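You operate a simulated robot arm through the tools that you are given. There is no shell and no other tool. Be economical: measure what you need, move in short steps, check, and stop when the job is done.

Carry out the task below with a simulated robot arm. There is one attempt and no reset: what you move stays moved.

TASK
Stack the 10 mm blue tin from the top of the grey workbench on top of the 30 mm blue tin.
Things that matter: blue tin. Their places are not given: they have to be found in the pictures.

It is judged by the outcome, as a careful person would: the job done as asked, and still so three seconds after it is handed in. It fails if anything else is knocked over, pushed out of place, dropped, spilled or broken.

THE ROBOT
A 6-joint arm with a two-finger parallel gripper, fixed in place. Base frame: the origin is at the foot of the arm, x ahead of it, y to its left, z up; the work surface is at about z = 0. Lengths are in m, angles in degrees, forces in N, time in s.
With the tool pointing down near the work surface it reaches from about 0.14 to 0.58 m from the base axis. Its first joint turns from -66.0 to 66.0 degrees. Payload 2.1 kg.
Tool frame: the origin (TCP) lies between the finger pads and is the grasp point; the fingertips stand 0.03 m ahead of it; z points along the fingers, y is the line along which they close. The gripper opens to 0.094 m. The fingers are 0.028 m wide and 0.01 m thick; the gripper's body (0.05 by 0.096 m) begins 0.055 m behind the TCP.
Orientation is that of the tool frame in the base frame, as a unit quaternion [x, y, z, w]. With the fingers straight down and closing along the base's y, the tool's x points along the base's -x, its y along +y and its z along -z.

THE INTERFACE
- The arm moves only by the tool jog_arm. Its argument "motion" is a list of rows, each an object (a shift or turn left out is 0, a gripper value left out holds the last) with "slide": the shift along the tool's x, y, z in units of 20 mm (1.0 is 20 mm), a list of three; "dr": the turn, a rotation vector about the tool's x, y, z in units of 5 degrees (1.0 is 5 degrees), a list of three; "hand": the opening, from 0 (shut) to 1 (fully open). In form: [{"slide": [tx, ty, tz], "dr": [rx, ry, rz], "hand": hand}, ...]. A call has 1 to 10 rows; each row shifts and turns the commanded pose from where the row before left it, along the tool's axes as they then stand. A call with a number of a shift or a turn outside -1 to 1 is refused whole. A row lasts 0.2 s, in which the tool goes at most 0.05 m and 8.6 degrees; a call with a longer step from one row to the next is refused whole, and so is a gripper value outside its range. A pose out of reach is approached as far as the arm can. The call stops where the force on the tool passes 40 N (or 10 N more than at its start, if that is more) or the arm is blocked; 0.2 s more then pass. The fingers move at their own pace (about 0.072 m/s each) and stop on an object; they squeeze with about 22 N. The grip force told is the motor's: it shows also when the fingers shut on nothing. Time passes only in rows, and 0.2 s behind the last, so rows that do not move let the fingers close. It gives the time, the measured TCP pose, the force on the tool (base axes), the opening and the grip force at its end, in the units of the frame above (readings bear some noise), and new pictures: "show" is both (left out), scene, wrist or none.
- Cameras (640 x 400 px; columns grow to the right, rows downward): "scene" is fixed at [0.0316, -0.3529, 0.4794]; the picture's right is [0.94, -0.35, 0.00], its down [-0.24, -0.64, -0.73] and it looks along [0.26, 0.68, -0.69] (base axes); focal length 289 px, centre (320, 200). "wrist" rides on the gripper at [-0.037, 0, -0.058] in the tool frame; the picture's right is [0.00, -1.00, 0.00], its down [0.97, 0.00, -0.24] and it looks along [0.24, 0.00, 0.97] (tool axes); focal length 218 px, centre (320, 200).
- locate(camera, pixels): there is no depth. For up to 12 entries [column, row, z] of the newest picture of that camera ("zoom" is the newest enlarged one), the place [x, y] in the base frame at which the ray of that pixel passes the height z, good to about 0.002 m, but the place of the scene camera against the robot may be out by one fixed shift of up to 0.018 m in any direction. No time passes.
- enlarge(camera, box): a new picture of the part [left, top, right, bottom] of that camera's present view, enlarged. No time passes.
- job_done(): hands the job in; it is judged then, once.

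Work in short steps. Measure before you move; look again where a grasp or a placing could have gone wrong, and mend it. You have 60 turns and 120 pictures in all, the two below and enlarged ones among them. Open the gripper and draw the arm clear of the work before you hand the job in, unless the task says otherwise; then end with one line.

The tools are called after ">>>" as name(argument=value, ...) on one line, values as JSON. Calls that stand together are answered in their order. jog_arm: Moves the arm, as the interface text tells. Its arguments: {"type":"object","properties":{"motion":{"type":"array"},"show":{"type":"string","enum":["both","scene","wrist","none"]}},"required":["motion"]} The other tools are called the same way: locate (camera, pixels) gives the place at which the rays of pixels pass given heights; enlarge (camera, box) takes an enlarged picture of a part of a camera's view; job_done () hands the job in.

At the start:

```text
time: 0.0
position: [0.3191, 0.0516, 0.2377]
tool_rot: [-0.001, 1.0, 0.0, 0.0]
wrist_force: [0.8, -0.3, -0.2]
width: 0.0938
grip_force: 0.0
```

scene: 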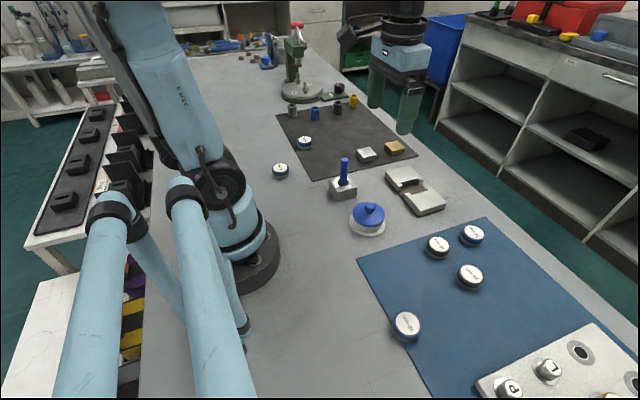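
wrist: 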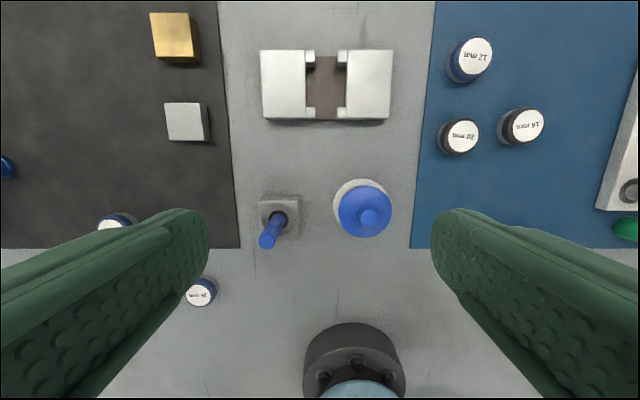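

Several labelled tins are visible; I enlarge the views to read the labels and colours.

>>> enlarge(camera="scene", box=[380, 210, 500, 350])

>>> enlarge(camera="scene", box=[260, 90, 420, 190])

>>> enlarge(camera="wrist", box=[420, 20, 570, 170])

>>> enlarge(camera="wrist", box=[80, 200, 240, 310])

```text
2.86 times, centred on (440, 280) of scene
```

zoom: 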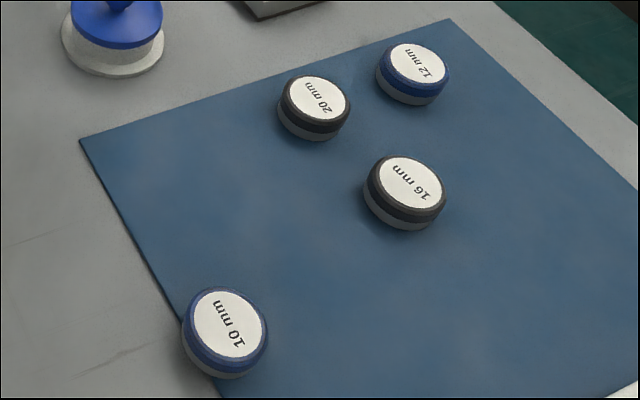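

```text
4.00 times, centred on (340, 140) of scene
```

zoom: 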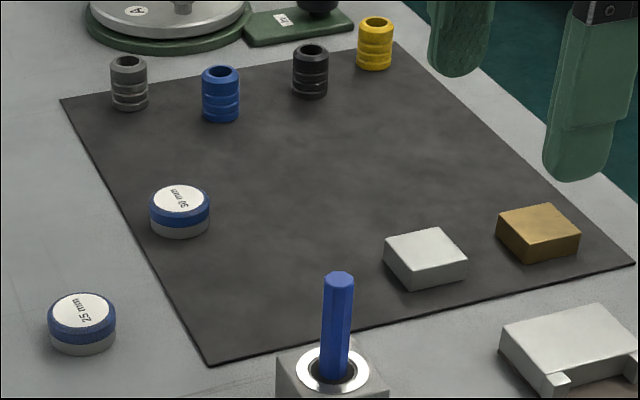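

```text
2.67 times, centred on (495, 95) of wrist
```

zoom: 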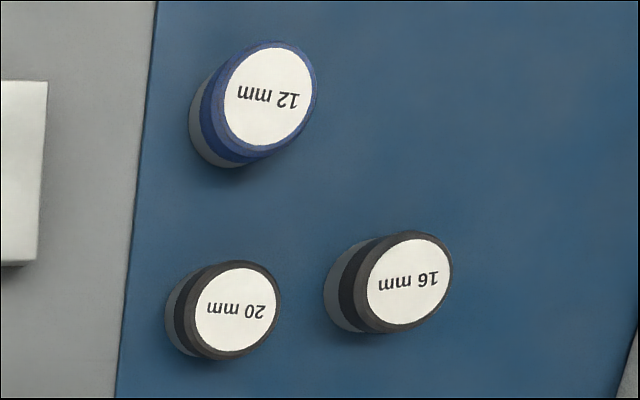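

```text
3.64 times, centred on (160, 255) of wrist
```

zoom: 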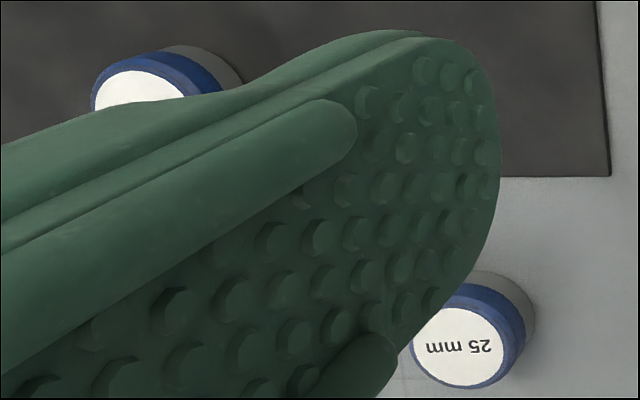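

The 10 mm blue tin is at scene (406,325) and the 30 mm at (305,142). I measure both, along with known objects in the wrist view to calibrate the scene offset.

>>> locate(camera="scene", pixels=[[407, 323, 0.025], [305, 142, 0.025], [280, 169, 0.025], [439, 244, 0.025], [472, 233, 0.025], [471, 274, 0.025]])

>>> locate(camera="wrist", pixels=[[200, 295, 0.025], [462, 135, 0.025], [475, 56, 0.025], [527, 125, 0.025], [112, 225, 0.025]])

```text
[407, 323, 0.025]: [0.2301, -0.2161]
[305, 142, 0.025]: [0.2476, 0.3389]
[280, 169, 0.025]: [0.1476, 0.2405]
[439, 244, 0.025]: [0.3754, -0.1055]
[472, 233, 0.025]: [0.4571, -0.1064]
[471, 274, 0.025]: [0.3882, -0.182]
```

```text
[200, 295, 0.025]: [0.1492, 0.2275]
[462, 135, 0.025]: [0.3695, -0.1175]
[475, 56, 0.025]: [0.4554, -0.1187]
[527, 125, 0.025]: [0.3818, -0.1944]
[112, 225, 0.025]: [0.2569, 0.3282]
```

The scene offset is about (-0.004, -0.012), so the 10 mm tin is near (0.226, -0.228) and the 30 mm near (0.244, 0.327). I move over the 10 mm tin at height.

>>> jog_arm(motion=[{"slide": [0.4, -1, 0], "hand": 1}, {"slide": [0.4, -1, 0]}, {"slide": [0.4, -1, 0]}, {"slide": [0.4, -1, 0]}, {"slide": [0.4, -1, 0]}, {"slide": [0.4, -1, 0]}, {"slide": [0.4, -1, 0]}, {"slide": [0.4, -1, 0]}, {"slide": [0.4, -1, 0]}, {"slide": [0.4, -1, 0]}], show="none")

>>> jog_arm(motion=[{"slide": [0.2, -1, 0]}, {"slide": [0.2, -1, 0]}, {"slide": [0.2, -1, 0]}, {"slide": [0.05, -1, 0]}, {}], show="both")

```text
time: 2.2
position: [0.239, -0.1473, 0.2388]
tool_rot: [0.0, 1.0, 0.001, 0.0]
wrist_force: [0.4, 0.0, 0.6]
width: 0.0941
grip_force: 0.1
```

```text
time: 3.4
position: [0.2266, -0.2292, 0.2386]
tool_rot: [0.0, 1.0, 0.0, 0.0]
wrist_force: [0.1, 0.6, 0.0]
width: 0.0942
grip_force: 0.1
```

scene: 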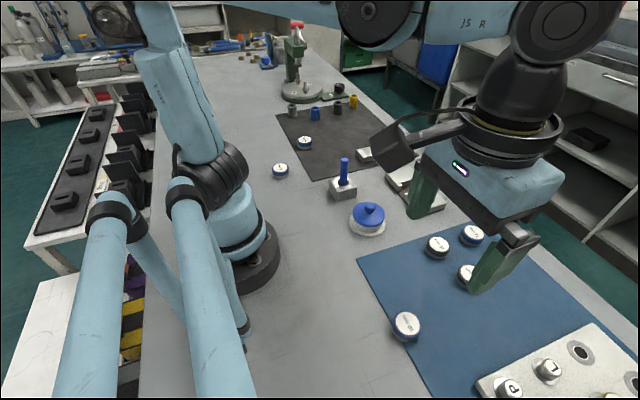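
wrist: 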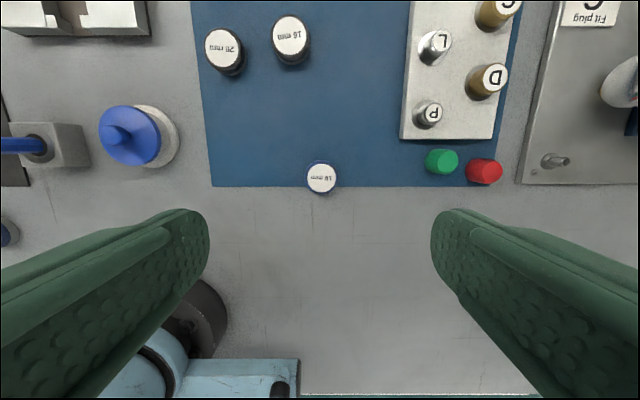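

>>> locate(camera="wrist", pixels=[[321.5, 178, 0.02], [321.5, 178, 0.025], [307, 178, 0.02], [336, 178, 0.02]])

>>> enlarge(camera="wrist", box=[290, 150, 354, 206])

>>> enlarge(camera="scene", box=[380, 300, 430, 350])

>>> enlarge(camera="scene", box=[270, 115, 340, 160])

```text
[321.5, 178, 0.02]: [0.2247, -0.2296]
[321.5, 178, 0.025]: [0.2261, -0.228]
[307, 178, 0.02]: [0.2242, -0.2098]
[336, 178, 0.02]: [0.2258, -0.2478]
```

```text
7.14 times, centred on (322, 178) of wrist
```

zoom: 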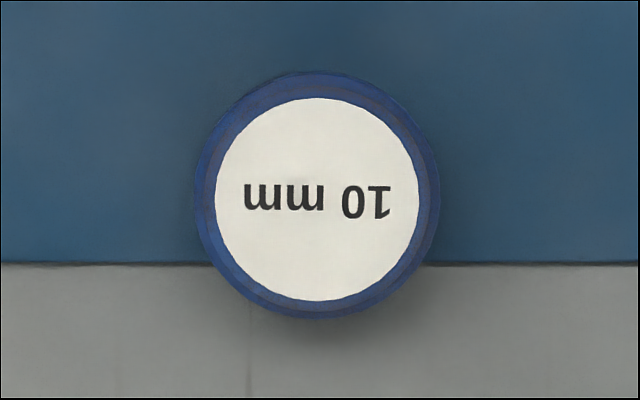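

```text
8.00 times, centred on (405, 325) of scene
```

zoom: 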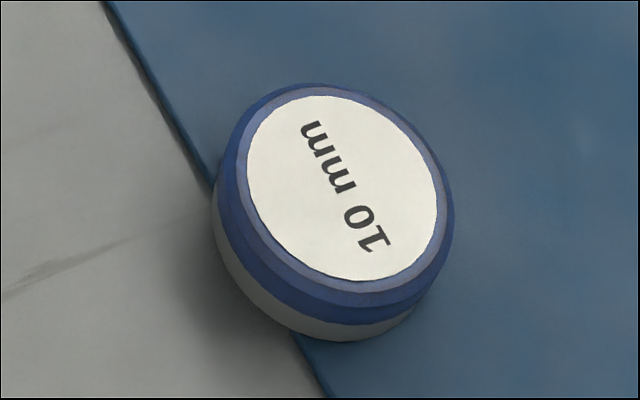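

```text
8.89 times, centred on (305, 138) of scene
```

zoom: 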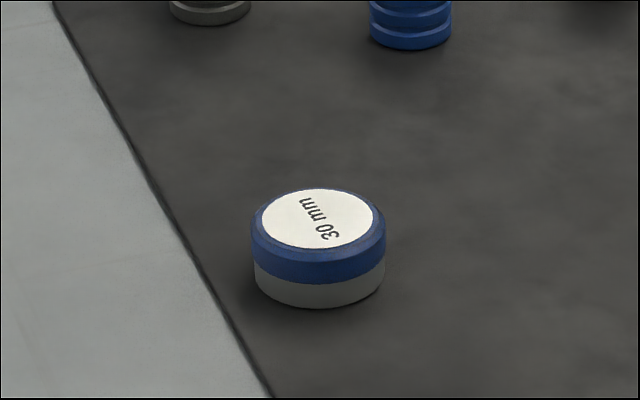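

The tin is at about (0.225, -0.229), roughly 0.02 high, and the tool is centred on it. I descend most of the way and check.

>>> jog_arm(motion=[{"slide": [0.05, 0, 1]}, {"slide": [0, 0, 1]}, {"slide": [0, 0, 1]}, {"slide": [0, 0, 1]}, {"slide": [0, 0, 1]}, {"slide": [0, 0, 1]}, {"slide": [0, 0, 1]}, {"slide": [0, 0, 0.7]}, {}], show="both")

```text
time: 5.4
position: [0.2261, -0.2286, 0.0837]
tool_rot: [0.001, 1.0, 0.001, 0.0]
wrist_force: [-0.8, 0.5, 0.2]
width: 0.0941
grip_force: 0.1
```

scene: 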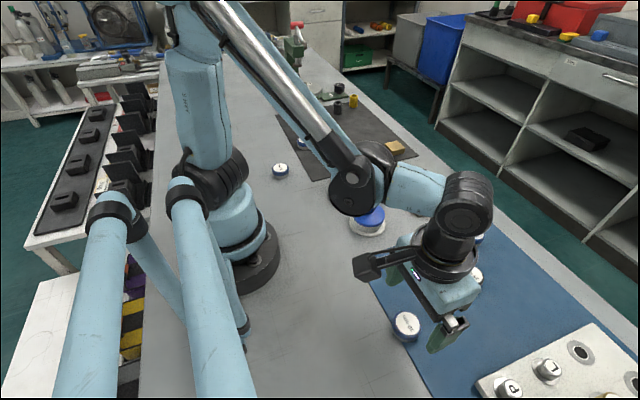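
wrist: 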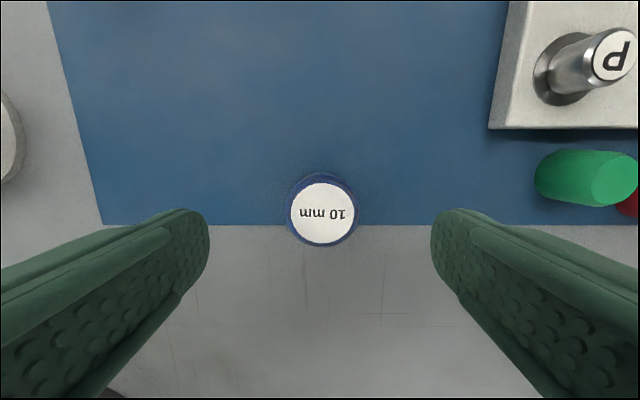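

>>> locate(camera="wrist", pixels=[[323, 214, 0.02], [323, 214, 0.023], [286, 213, 0.015], [360, 213, 0.015]])

```text
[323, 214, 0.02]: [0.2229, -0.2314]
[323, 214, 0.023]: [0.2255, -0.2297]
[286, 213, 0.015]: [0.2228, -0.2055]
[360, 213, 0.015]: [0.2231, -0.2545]
```

Centre about (0.2245, -0.2303). I descend to TCP z≈0.036 and close.

>>> jog_arm(motion=[{"slide": [0.07, -0.08, 0.8]}, {"slide": [0, 0, 0.8]}, {"slide": [0, 0, 0.78]}, {}], show="wrist")

```text
time: 6.4
position: [0.2243, -0.2291, 0.0379]
tool_rot: [0.0, 1.0, 0.001, 0.0]
wrist_force: [0.7, -0.3, -1.0]
width: 0.0941
grip_force: 0.1
```

wrist: 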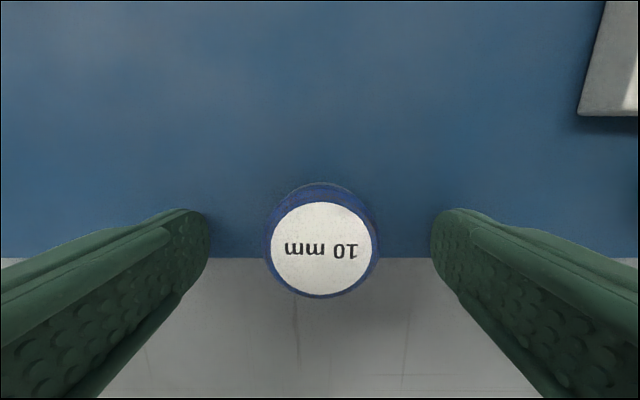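

The tin's top centre (321,248) matches the expected row for a centred grasp. I lower 2 mm and close.

>>> jog_arm(motion=[{"slide": [0, 0, 0.1]}, {"hand": 0}, {"hand": 0}, {"hand": 0}, {"hand": 0}, {"hand": 0}], show="wrist")

```text
time: 7.8
position: [0.2246, -0.2292, 0.0359]
tool_rot: [0.0, 1.0, -0.001, 0.001]
wrist_force: [-0.2, -0.4, -0.3]
width: 0.0424
grip_force: 22.1
```

wrist: 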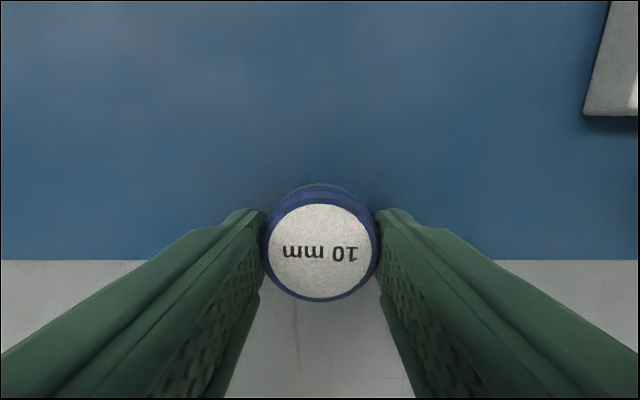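

Gripped (width 0.0424, 22 N). I lift by 0.2 m.

>>> jog_arm(motion=[{"slide": [0, 0, -0.5]}, {"slide": [0, 0, -1]}, {"slide": [0, 0, -1]}, {"slide": [0, 0, -1]}, {"slide": [0, 0, -1]}, {"slide": [0, 0, -1]}, {"slide": [0, 0, -1]}, {"slide": [0, 0, -1]}, {"slide": [0, 0, -1]}, {"slide": [0, 0, -1]}], show="none")

>>> jog_arm(motion=[{"slide": [-0.5, 1, 0]}, {"slide": [-0.5, 1, 0]}, {"slide": [-0.5, 1, 0]}, {"slide": [-0.5, 1, 0]}, {"slide": [0, 1, 0]}, {"slide": [0, 1, 0]}, {"slide": [0, 1, 0]}, {"slide": [0, 1, 0]}, {"slide": [0, 1, 0]}, {"slide": [0, 1, 0]}], show="wrist")

>>> jog_arm(motion=[{"slide": [0, 1, 0]}, {"slide": [0, 1, 0]}, {"slide": [0, 1, 0]}, {"slide": [0, 1, 0]}, {"slide": [0, 1, 0]}, {"slide": [0, 1, 0]}, {"slide": [0, 1, 0]}, {"slide": [0, 1, 0]}, {"slide": [0, 1, 0]}, {"slide": [0, 1, 0]}], show="both")

```text
time: 10.0
position: [0.2249, -0.2296, 0.2255]
tool_rot: [0.0, 1.0, -0.001, 0.0]
wrist_force: [0.3, -0.6, 0.0]
width: 0.0424
grip_force: 22.3
```

```text
time: 12.2
position: [0.2647, -0.0294, 0.2255]
tool_rot: [0.001, 1.0, -0.001, 0.0]
wrist_force: [-0.3, 0.6, -0.4]
width: 0.0428
grip_force: 21.6
```

wrist: 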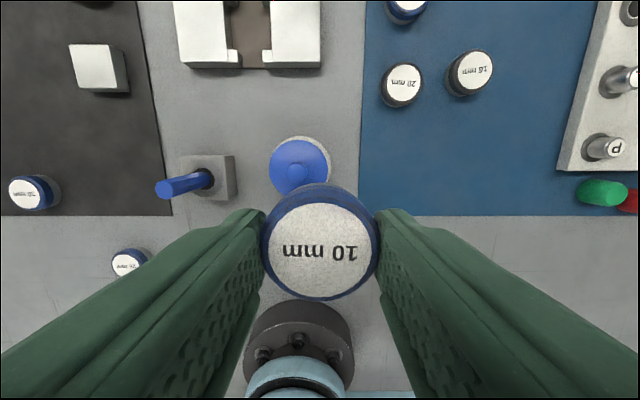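

```text
time: 14.4
position: [0.264, 0.1709, 0.2256]
tool_rot: [0.0, 1.0, 0.0, -0.001]
wrist_force: [0.7, 0.1, -0.2]
width: 0.0426
grip_force: 22.0
```

scene: 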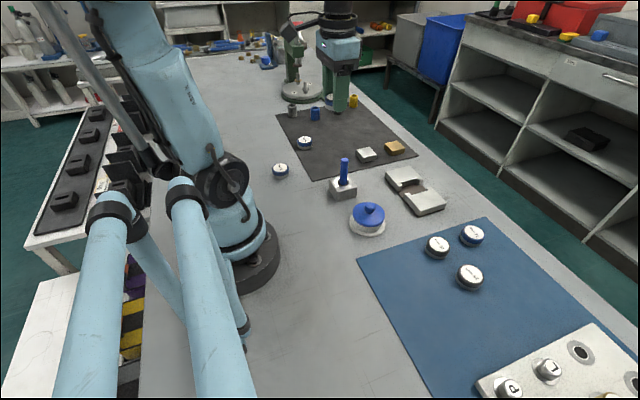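
wrist: 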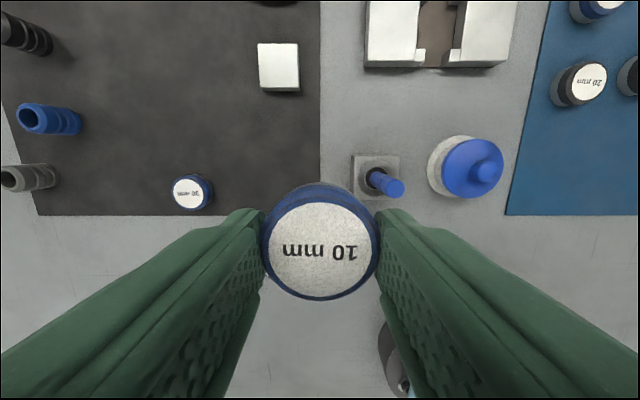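

The 30 mm tin is unobstructed at wrist (188,193); I measure it.

>>> locate(camera="wrist", pixels=[[188.5, 193, 0.022], [188.5, 193, 0.024]])

>>> enlarge(camera="wrist", box=[156, 172, 220, 212])

```text
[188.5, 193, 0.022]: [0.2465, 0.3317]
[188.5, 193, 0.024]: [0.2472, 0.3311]
```

```text
10.00 times, centred on (188, 192) of wrist
```

zoom: 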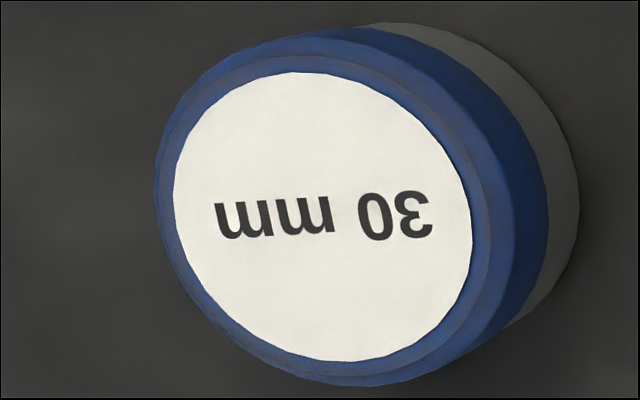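

Target is about (0.2465, 0.3315). I move closer (y≈0.26, lower) for a refined measurement.

>>> jog_arm(motion=[{"slide": [0.3, 1, 0]}, {"slide": [0.3, 1, 0]}, {"slide": [0.3, 1, 0]}, {"slide": [0, 1, 0]}, {"slide": [0, 0.5, 0.8]}, {"slide": [0, 0, 1]}, {"slide": [0, 0, 1]}, {"slide": [0, 0, 1]}, {}], show="wrist")

```text
time: 16.4
position: [0.2465, 0.2608, 0.149]
tool_rot: [0.001, 1.0, 0.0, 0.0]
wrist_force: [0.2, 0.5, -0.5]
width: 0.0425
grip_force: 22.1
```

wrist: 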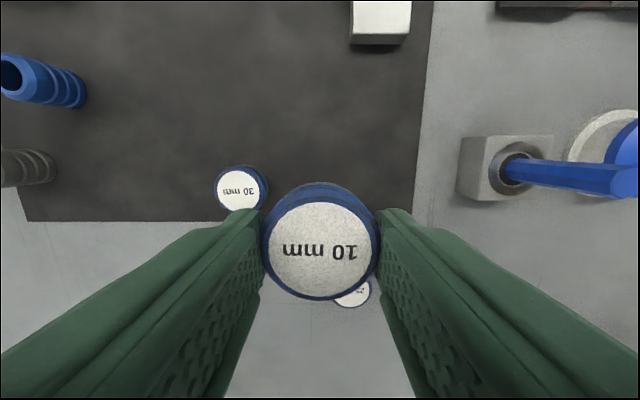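

>>> enlarge(camera="wrist", box=[200, 160, 280, 220])

>>> locate(camera="wrist", pixels=[[238.5, 192, 0.022], [238.5, 192, 0.02], [320, 251, 0.135]])

```text
6.67 times, centred on (240, 190) of wrist
```

zoom: 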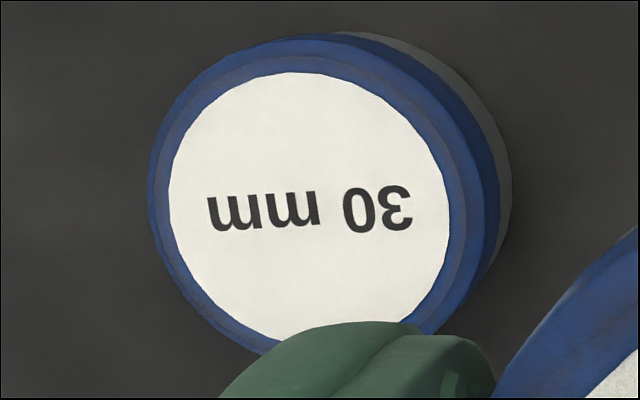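

```text
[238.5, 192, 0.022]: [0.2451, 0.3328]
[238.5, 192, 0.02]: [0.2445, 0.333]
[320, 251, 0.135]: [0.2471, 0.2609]
```

Refined target (0.2455, 0.332). I move above it, keeping height, then descend to TCP z≈0.075.

>>> jog_arm(motion=[{"slide": [0.05, 0.9, 0]}, {"slide": [0, 0.9, 0]}, {"slide": [0, 0.9, 0]}, {"slide": [0, 0.86, 0]}, {"slide": [0, 0, 0.9]}, {"slide": [0, 0, 0.9]}, {"slide": [0, 0, 0.9]}, {"slide": [0, 0, 1]}, {}], show="both")

>>> enlarge(camera="scene", box=[265, 90, 345, 160])

>>> enlarge(camera="wrist", box=[240, 160, 400, 320])

```text
time: 18.4
position: [0.2464, 0.3316, 0.0756]
tool_rot: [0.0, 1.0, 0.0, 0.0]
wrist_force: [-0.4, 0.0, 0.4]
width: 0.0423
grip_force: 21.9
```

scene: 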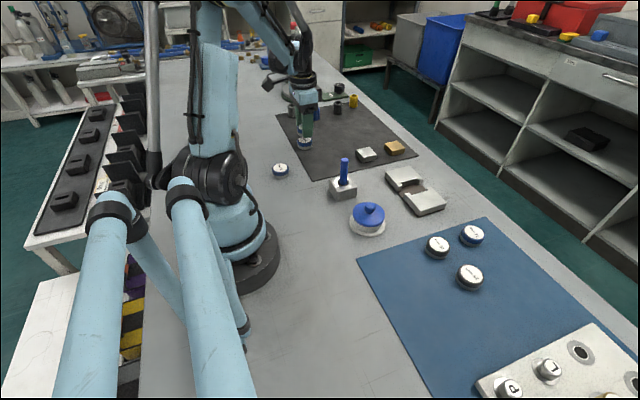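
wrist: 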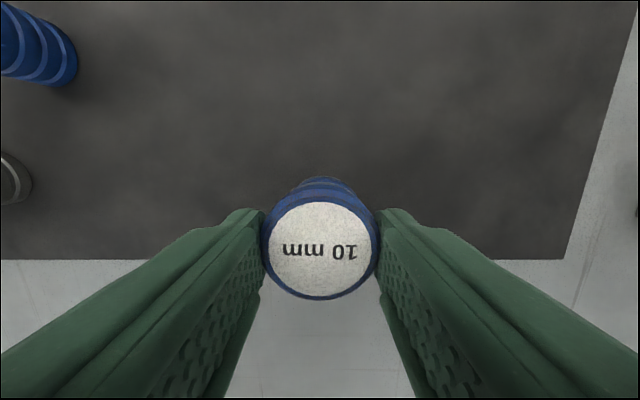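

```text
5.71 times, centred on (305, 125) of scene
```

zoom: 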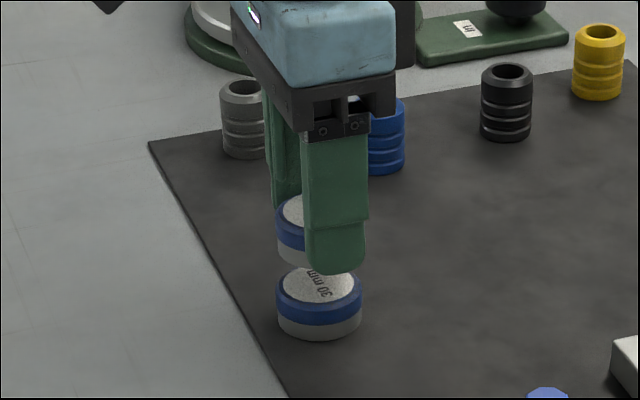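

```text
2.50 times, centred on (320, 240) of wrist
```

zoom: 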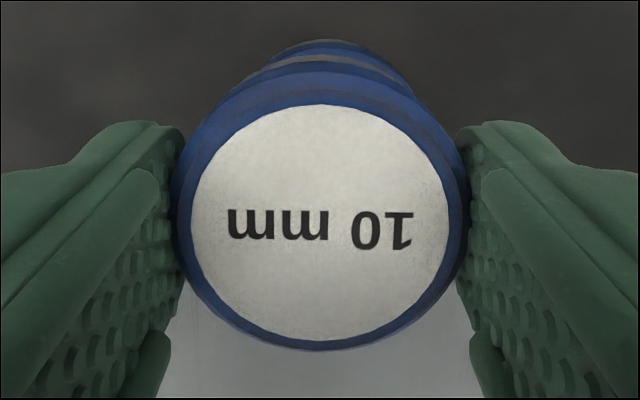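

>>> locate(camera="zoom", pixels=[[327, 38, 0.001], [325, 50, 0.014], [325, 50, 0.02]])

```text
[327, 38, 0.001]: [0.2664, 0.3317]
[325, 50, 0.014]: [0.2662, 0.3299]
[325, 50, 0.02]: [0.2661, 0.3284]
```

Lower tin's far edge at x≈0.2664 gives centre ≈0.2454, y≈0.331: aligned within ~1 mm. I descend gently.

>>> jog_arm(motion=[{"slide": [0.04, -0.02, 0.3]}, {"slide": [0, 0, 0.25]}, {"slide": [0, 0, 0.1]}, {}], show="scene")

>>> enlarge(camera="scene", box=[275, 110, 335, 160])

```text
time: 19.4
position: [0.2448, 0.3305, 0.0631]
tool_rot: [0.0, 1.0, 0.0, 0.0]
wrist_force: [-0.2, -0.2, -0.2]
width: 0.0428
grip_force: 22.0
```

scene: 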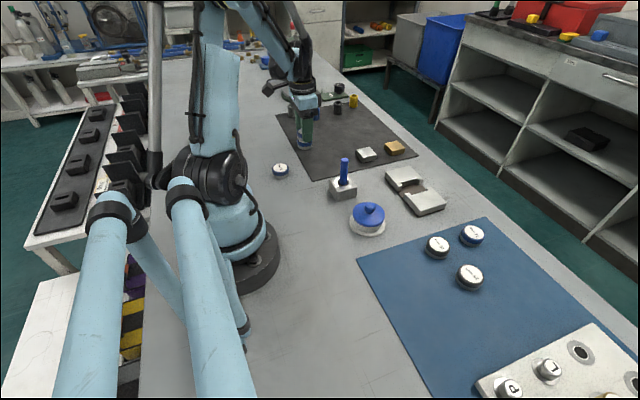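

```text
8.00 times, centred on (305, 135) of scene
```

zoom: 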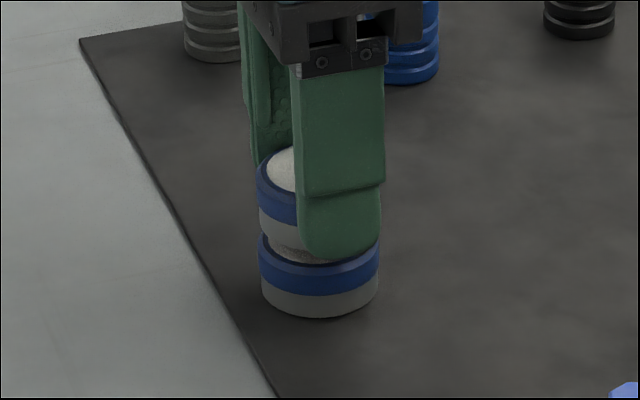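

A small gap remains; I step down 1 mm at a time, watching force.

>>> jog_arm(motion=[{"slide": [0, 0, 0.05]}, {"slide": [0, 0, 0.05]}, {}], show="none")

>>> jog_arm(motion=[{"slide": [0, 0, 0.05]}, {}], show="none")

>>> jog_arm(motion=[{"slide": [0, 0, 0.05]}, {}], show="none")

```text
time: 20.2
position: [0.245, 0.3314, 0.0608]
tool_rot: [0.0, 1.0, 0.0, -0.001]
wrist_force: [0.8, -0.2, -0.4]
width: 0.0424
grip_force: 22.0
```

```text
time: 20.8
position: [0.2435, 0.3306, 0.0599]
tool_rot: [0.0, 1.0, -0.001, 0.0]
wrist_force: [-0.2, -0.2, -0.9]
width: 0.0427
grip_force: 21.6
```

```text
time: 21.4
position: [0.2447, 0.3312, 0.0588]
tool_rot: [0.0, 1.0, 0.001, 0.0]
wrist_force: [0.3, 0.3, -0.2]
width: 0.0425
grip_force: 21.8
```

>>> jog_arm(motion=[{"slide": [0, 0, 0.04]}, {}], show="wrist")

>>> enlarge(camera="scene", box=[285, 120, 325, 155])

```text
time: 22.0
position: [0.2448, 0.3319, 0.0574]
tool_rot: [0.0, 1.0, 0.0, 0.0]
wrist_force: [0.9, 0.4, -0.4]
width: 0.0425
grip_force: 22.4
```

wrist: 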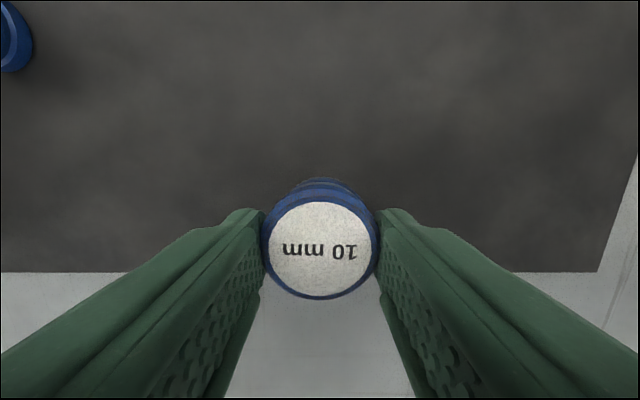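

```text
11.43 times, centred on (305, 138) of scene
```

zoom: 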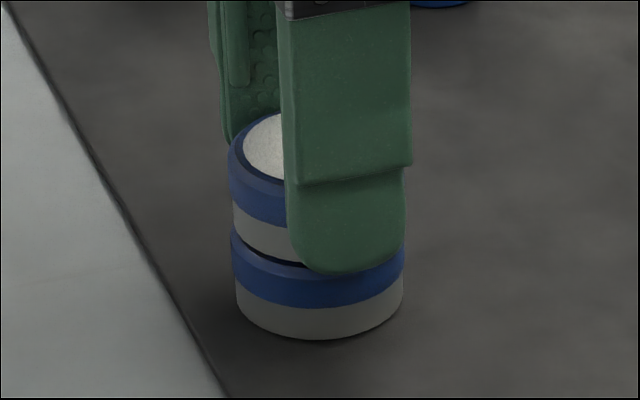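

>>> jog_arm(motion=[{"slide": [0, 0, 0.03]}, {}], show="none")

>>> jog_arm(motion=[{"slide": [0, 0, 0.03]}, {}], show="none")

>>> enlarge(camera="scene", box=[285, 120, 325, 155])

```text
time: 22.6
position: [0.244, 0.3306, 0.0571]
tool_rot: [0.0, 1.0, 0.0, 0.0]
wrist_force: [0.4, 0.8, 1.3]
width: 0.0426
grip_force: 21.6
```

```text
time: 23.2
position: [0.2441, 0.3314, 0.0564]
tool_rot: [0.0, 1.0, 0.0, -0.001]
wrist_force: [0.9, -0.5, 10.3]
width: 0.0424
grip_force: 22.5
```

```text
11.43 times, centred on (305, 138) of scene
```

zoom: 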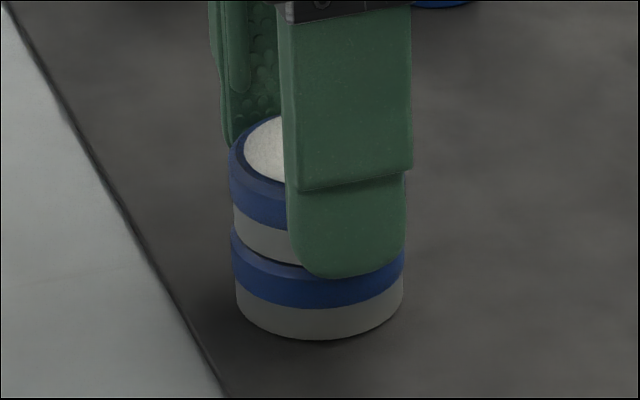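

Contact (10 N upward). I back off a hair, then open.

>>> jog_arm(motion=[{"slide": [0, 0, -0.025]}, {"hand": 0.55}, {"hand": 0.7}, {"hand": 0.9}, {"hand": 0.9}, {"hand": 0.9}], show="both")

>>> enlarge(camera="scene", box=[275, 110, 335, 160])

```text
time: 24.6
position: [0.2446, 0.3322, 0.0569]
tool_rot: [0.001, 1.0, 0.0, 0.0]
wrist_force: [0.6, -0.2, -0.3]
width: 0.0846
grip_force: 0.1
```

scene: 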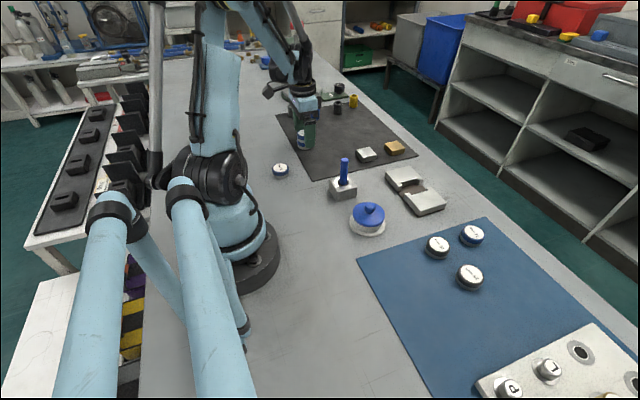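
wrist: 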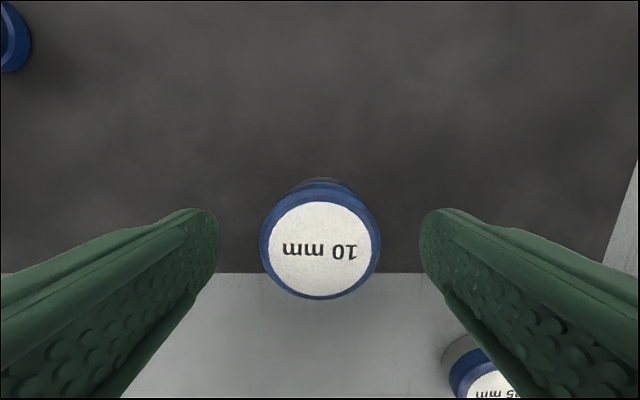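

```text
8.00 times, centred on (305, 135) of scene
```

zoom: 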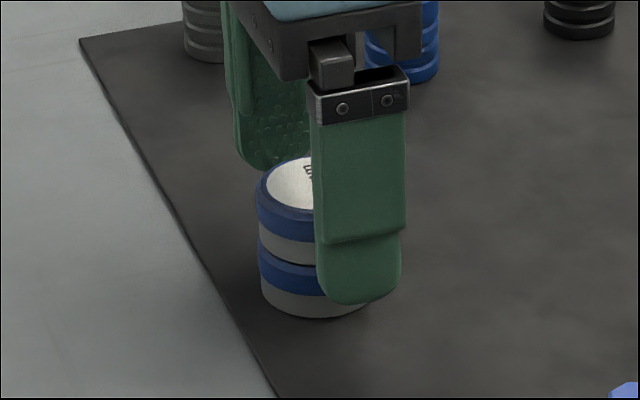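

The tin rests on the lower one and the fingers are clear. I raise straight up, then draw away.

>>> jog_arm(motion=[{"slide": [0, 0, -0.5]}, {"slide": [0, 0, -1]}, {"slide": [0, 0, -1]}, {"slide": [0, 0, -1]}, {"slide": [0, 0, -1]}, {"slide": [0, 0, -1]}, {"slide": [0, 0, -1]}, {"slide": [0, 0, -1]}, {"slide": [0, 0, -1]}, {}], show="none")

>>> jog_arm(motion=[{"slide": [-0.3, -1, 0]}, {"slide": [-0.3, -1, 0]}, {"slide": [-0.3, -1, 0]}, {"slide": [-0.3, -1, 0]}, {"slide": [-0.3, -1, 0]}, {"slide": [-0.3, -1, 0]}, {"slide": [-0.3, -1, 0]}, {"slide": [-0.3, -1, 0]}, {}], show="both")

>>> enlarge(camera="scene", box=[260, 100, 350, 180])

```text
time: 26.8
position: [0.2443, 0.3318, 0.2276]
tool_rot: [0.0, 1.0, 0.0, 0.001]
wrist_force: [0.3, -0.4, 0.7]
width: 0.0847
grip_force: 0.1
```

```text
time: 28.8
position: [0.2926, 0.1705, 0.2275]
tool_rot: [-0.001, 1.0, 0.0, 0.001]
wrist_force: [0.6, 0.0, -0.6]
width: 0.0845
grip_force: 0.0
```

scene: 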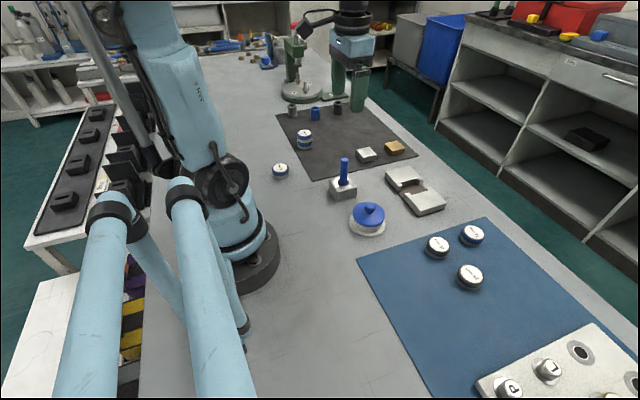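
wrist: 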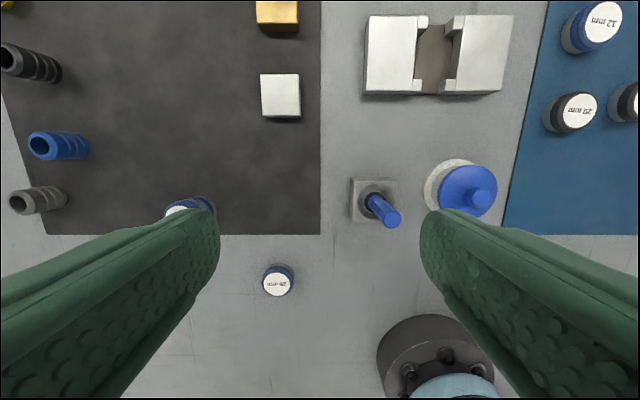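

```text
5.00 times, centred on (305, 140) of scene
```

zoom: 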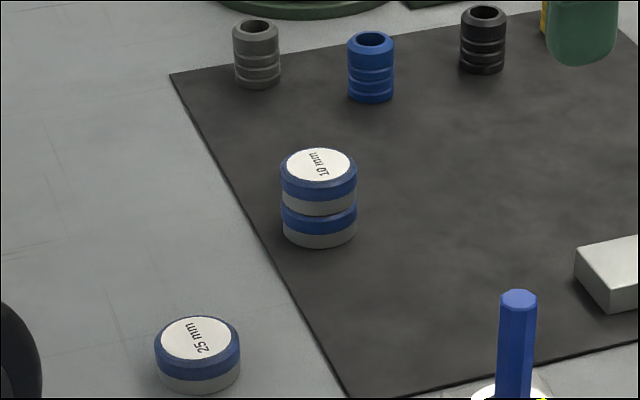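

The 10 mm tin stands squarely on the 30 mm tin, everything else is undisturbed, and the arm is clear.

>>> job_done()

```text
The job is handed in.
```

The 10 mm blue tin is stacked on the 30 mm blue tin, with the gripper open, the arm clear and nothing else disturbed in the final pictures.
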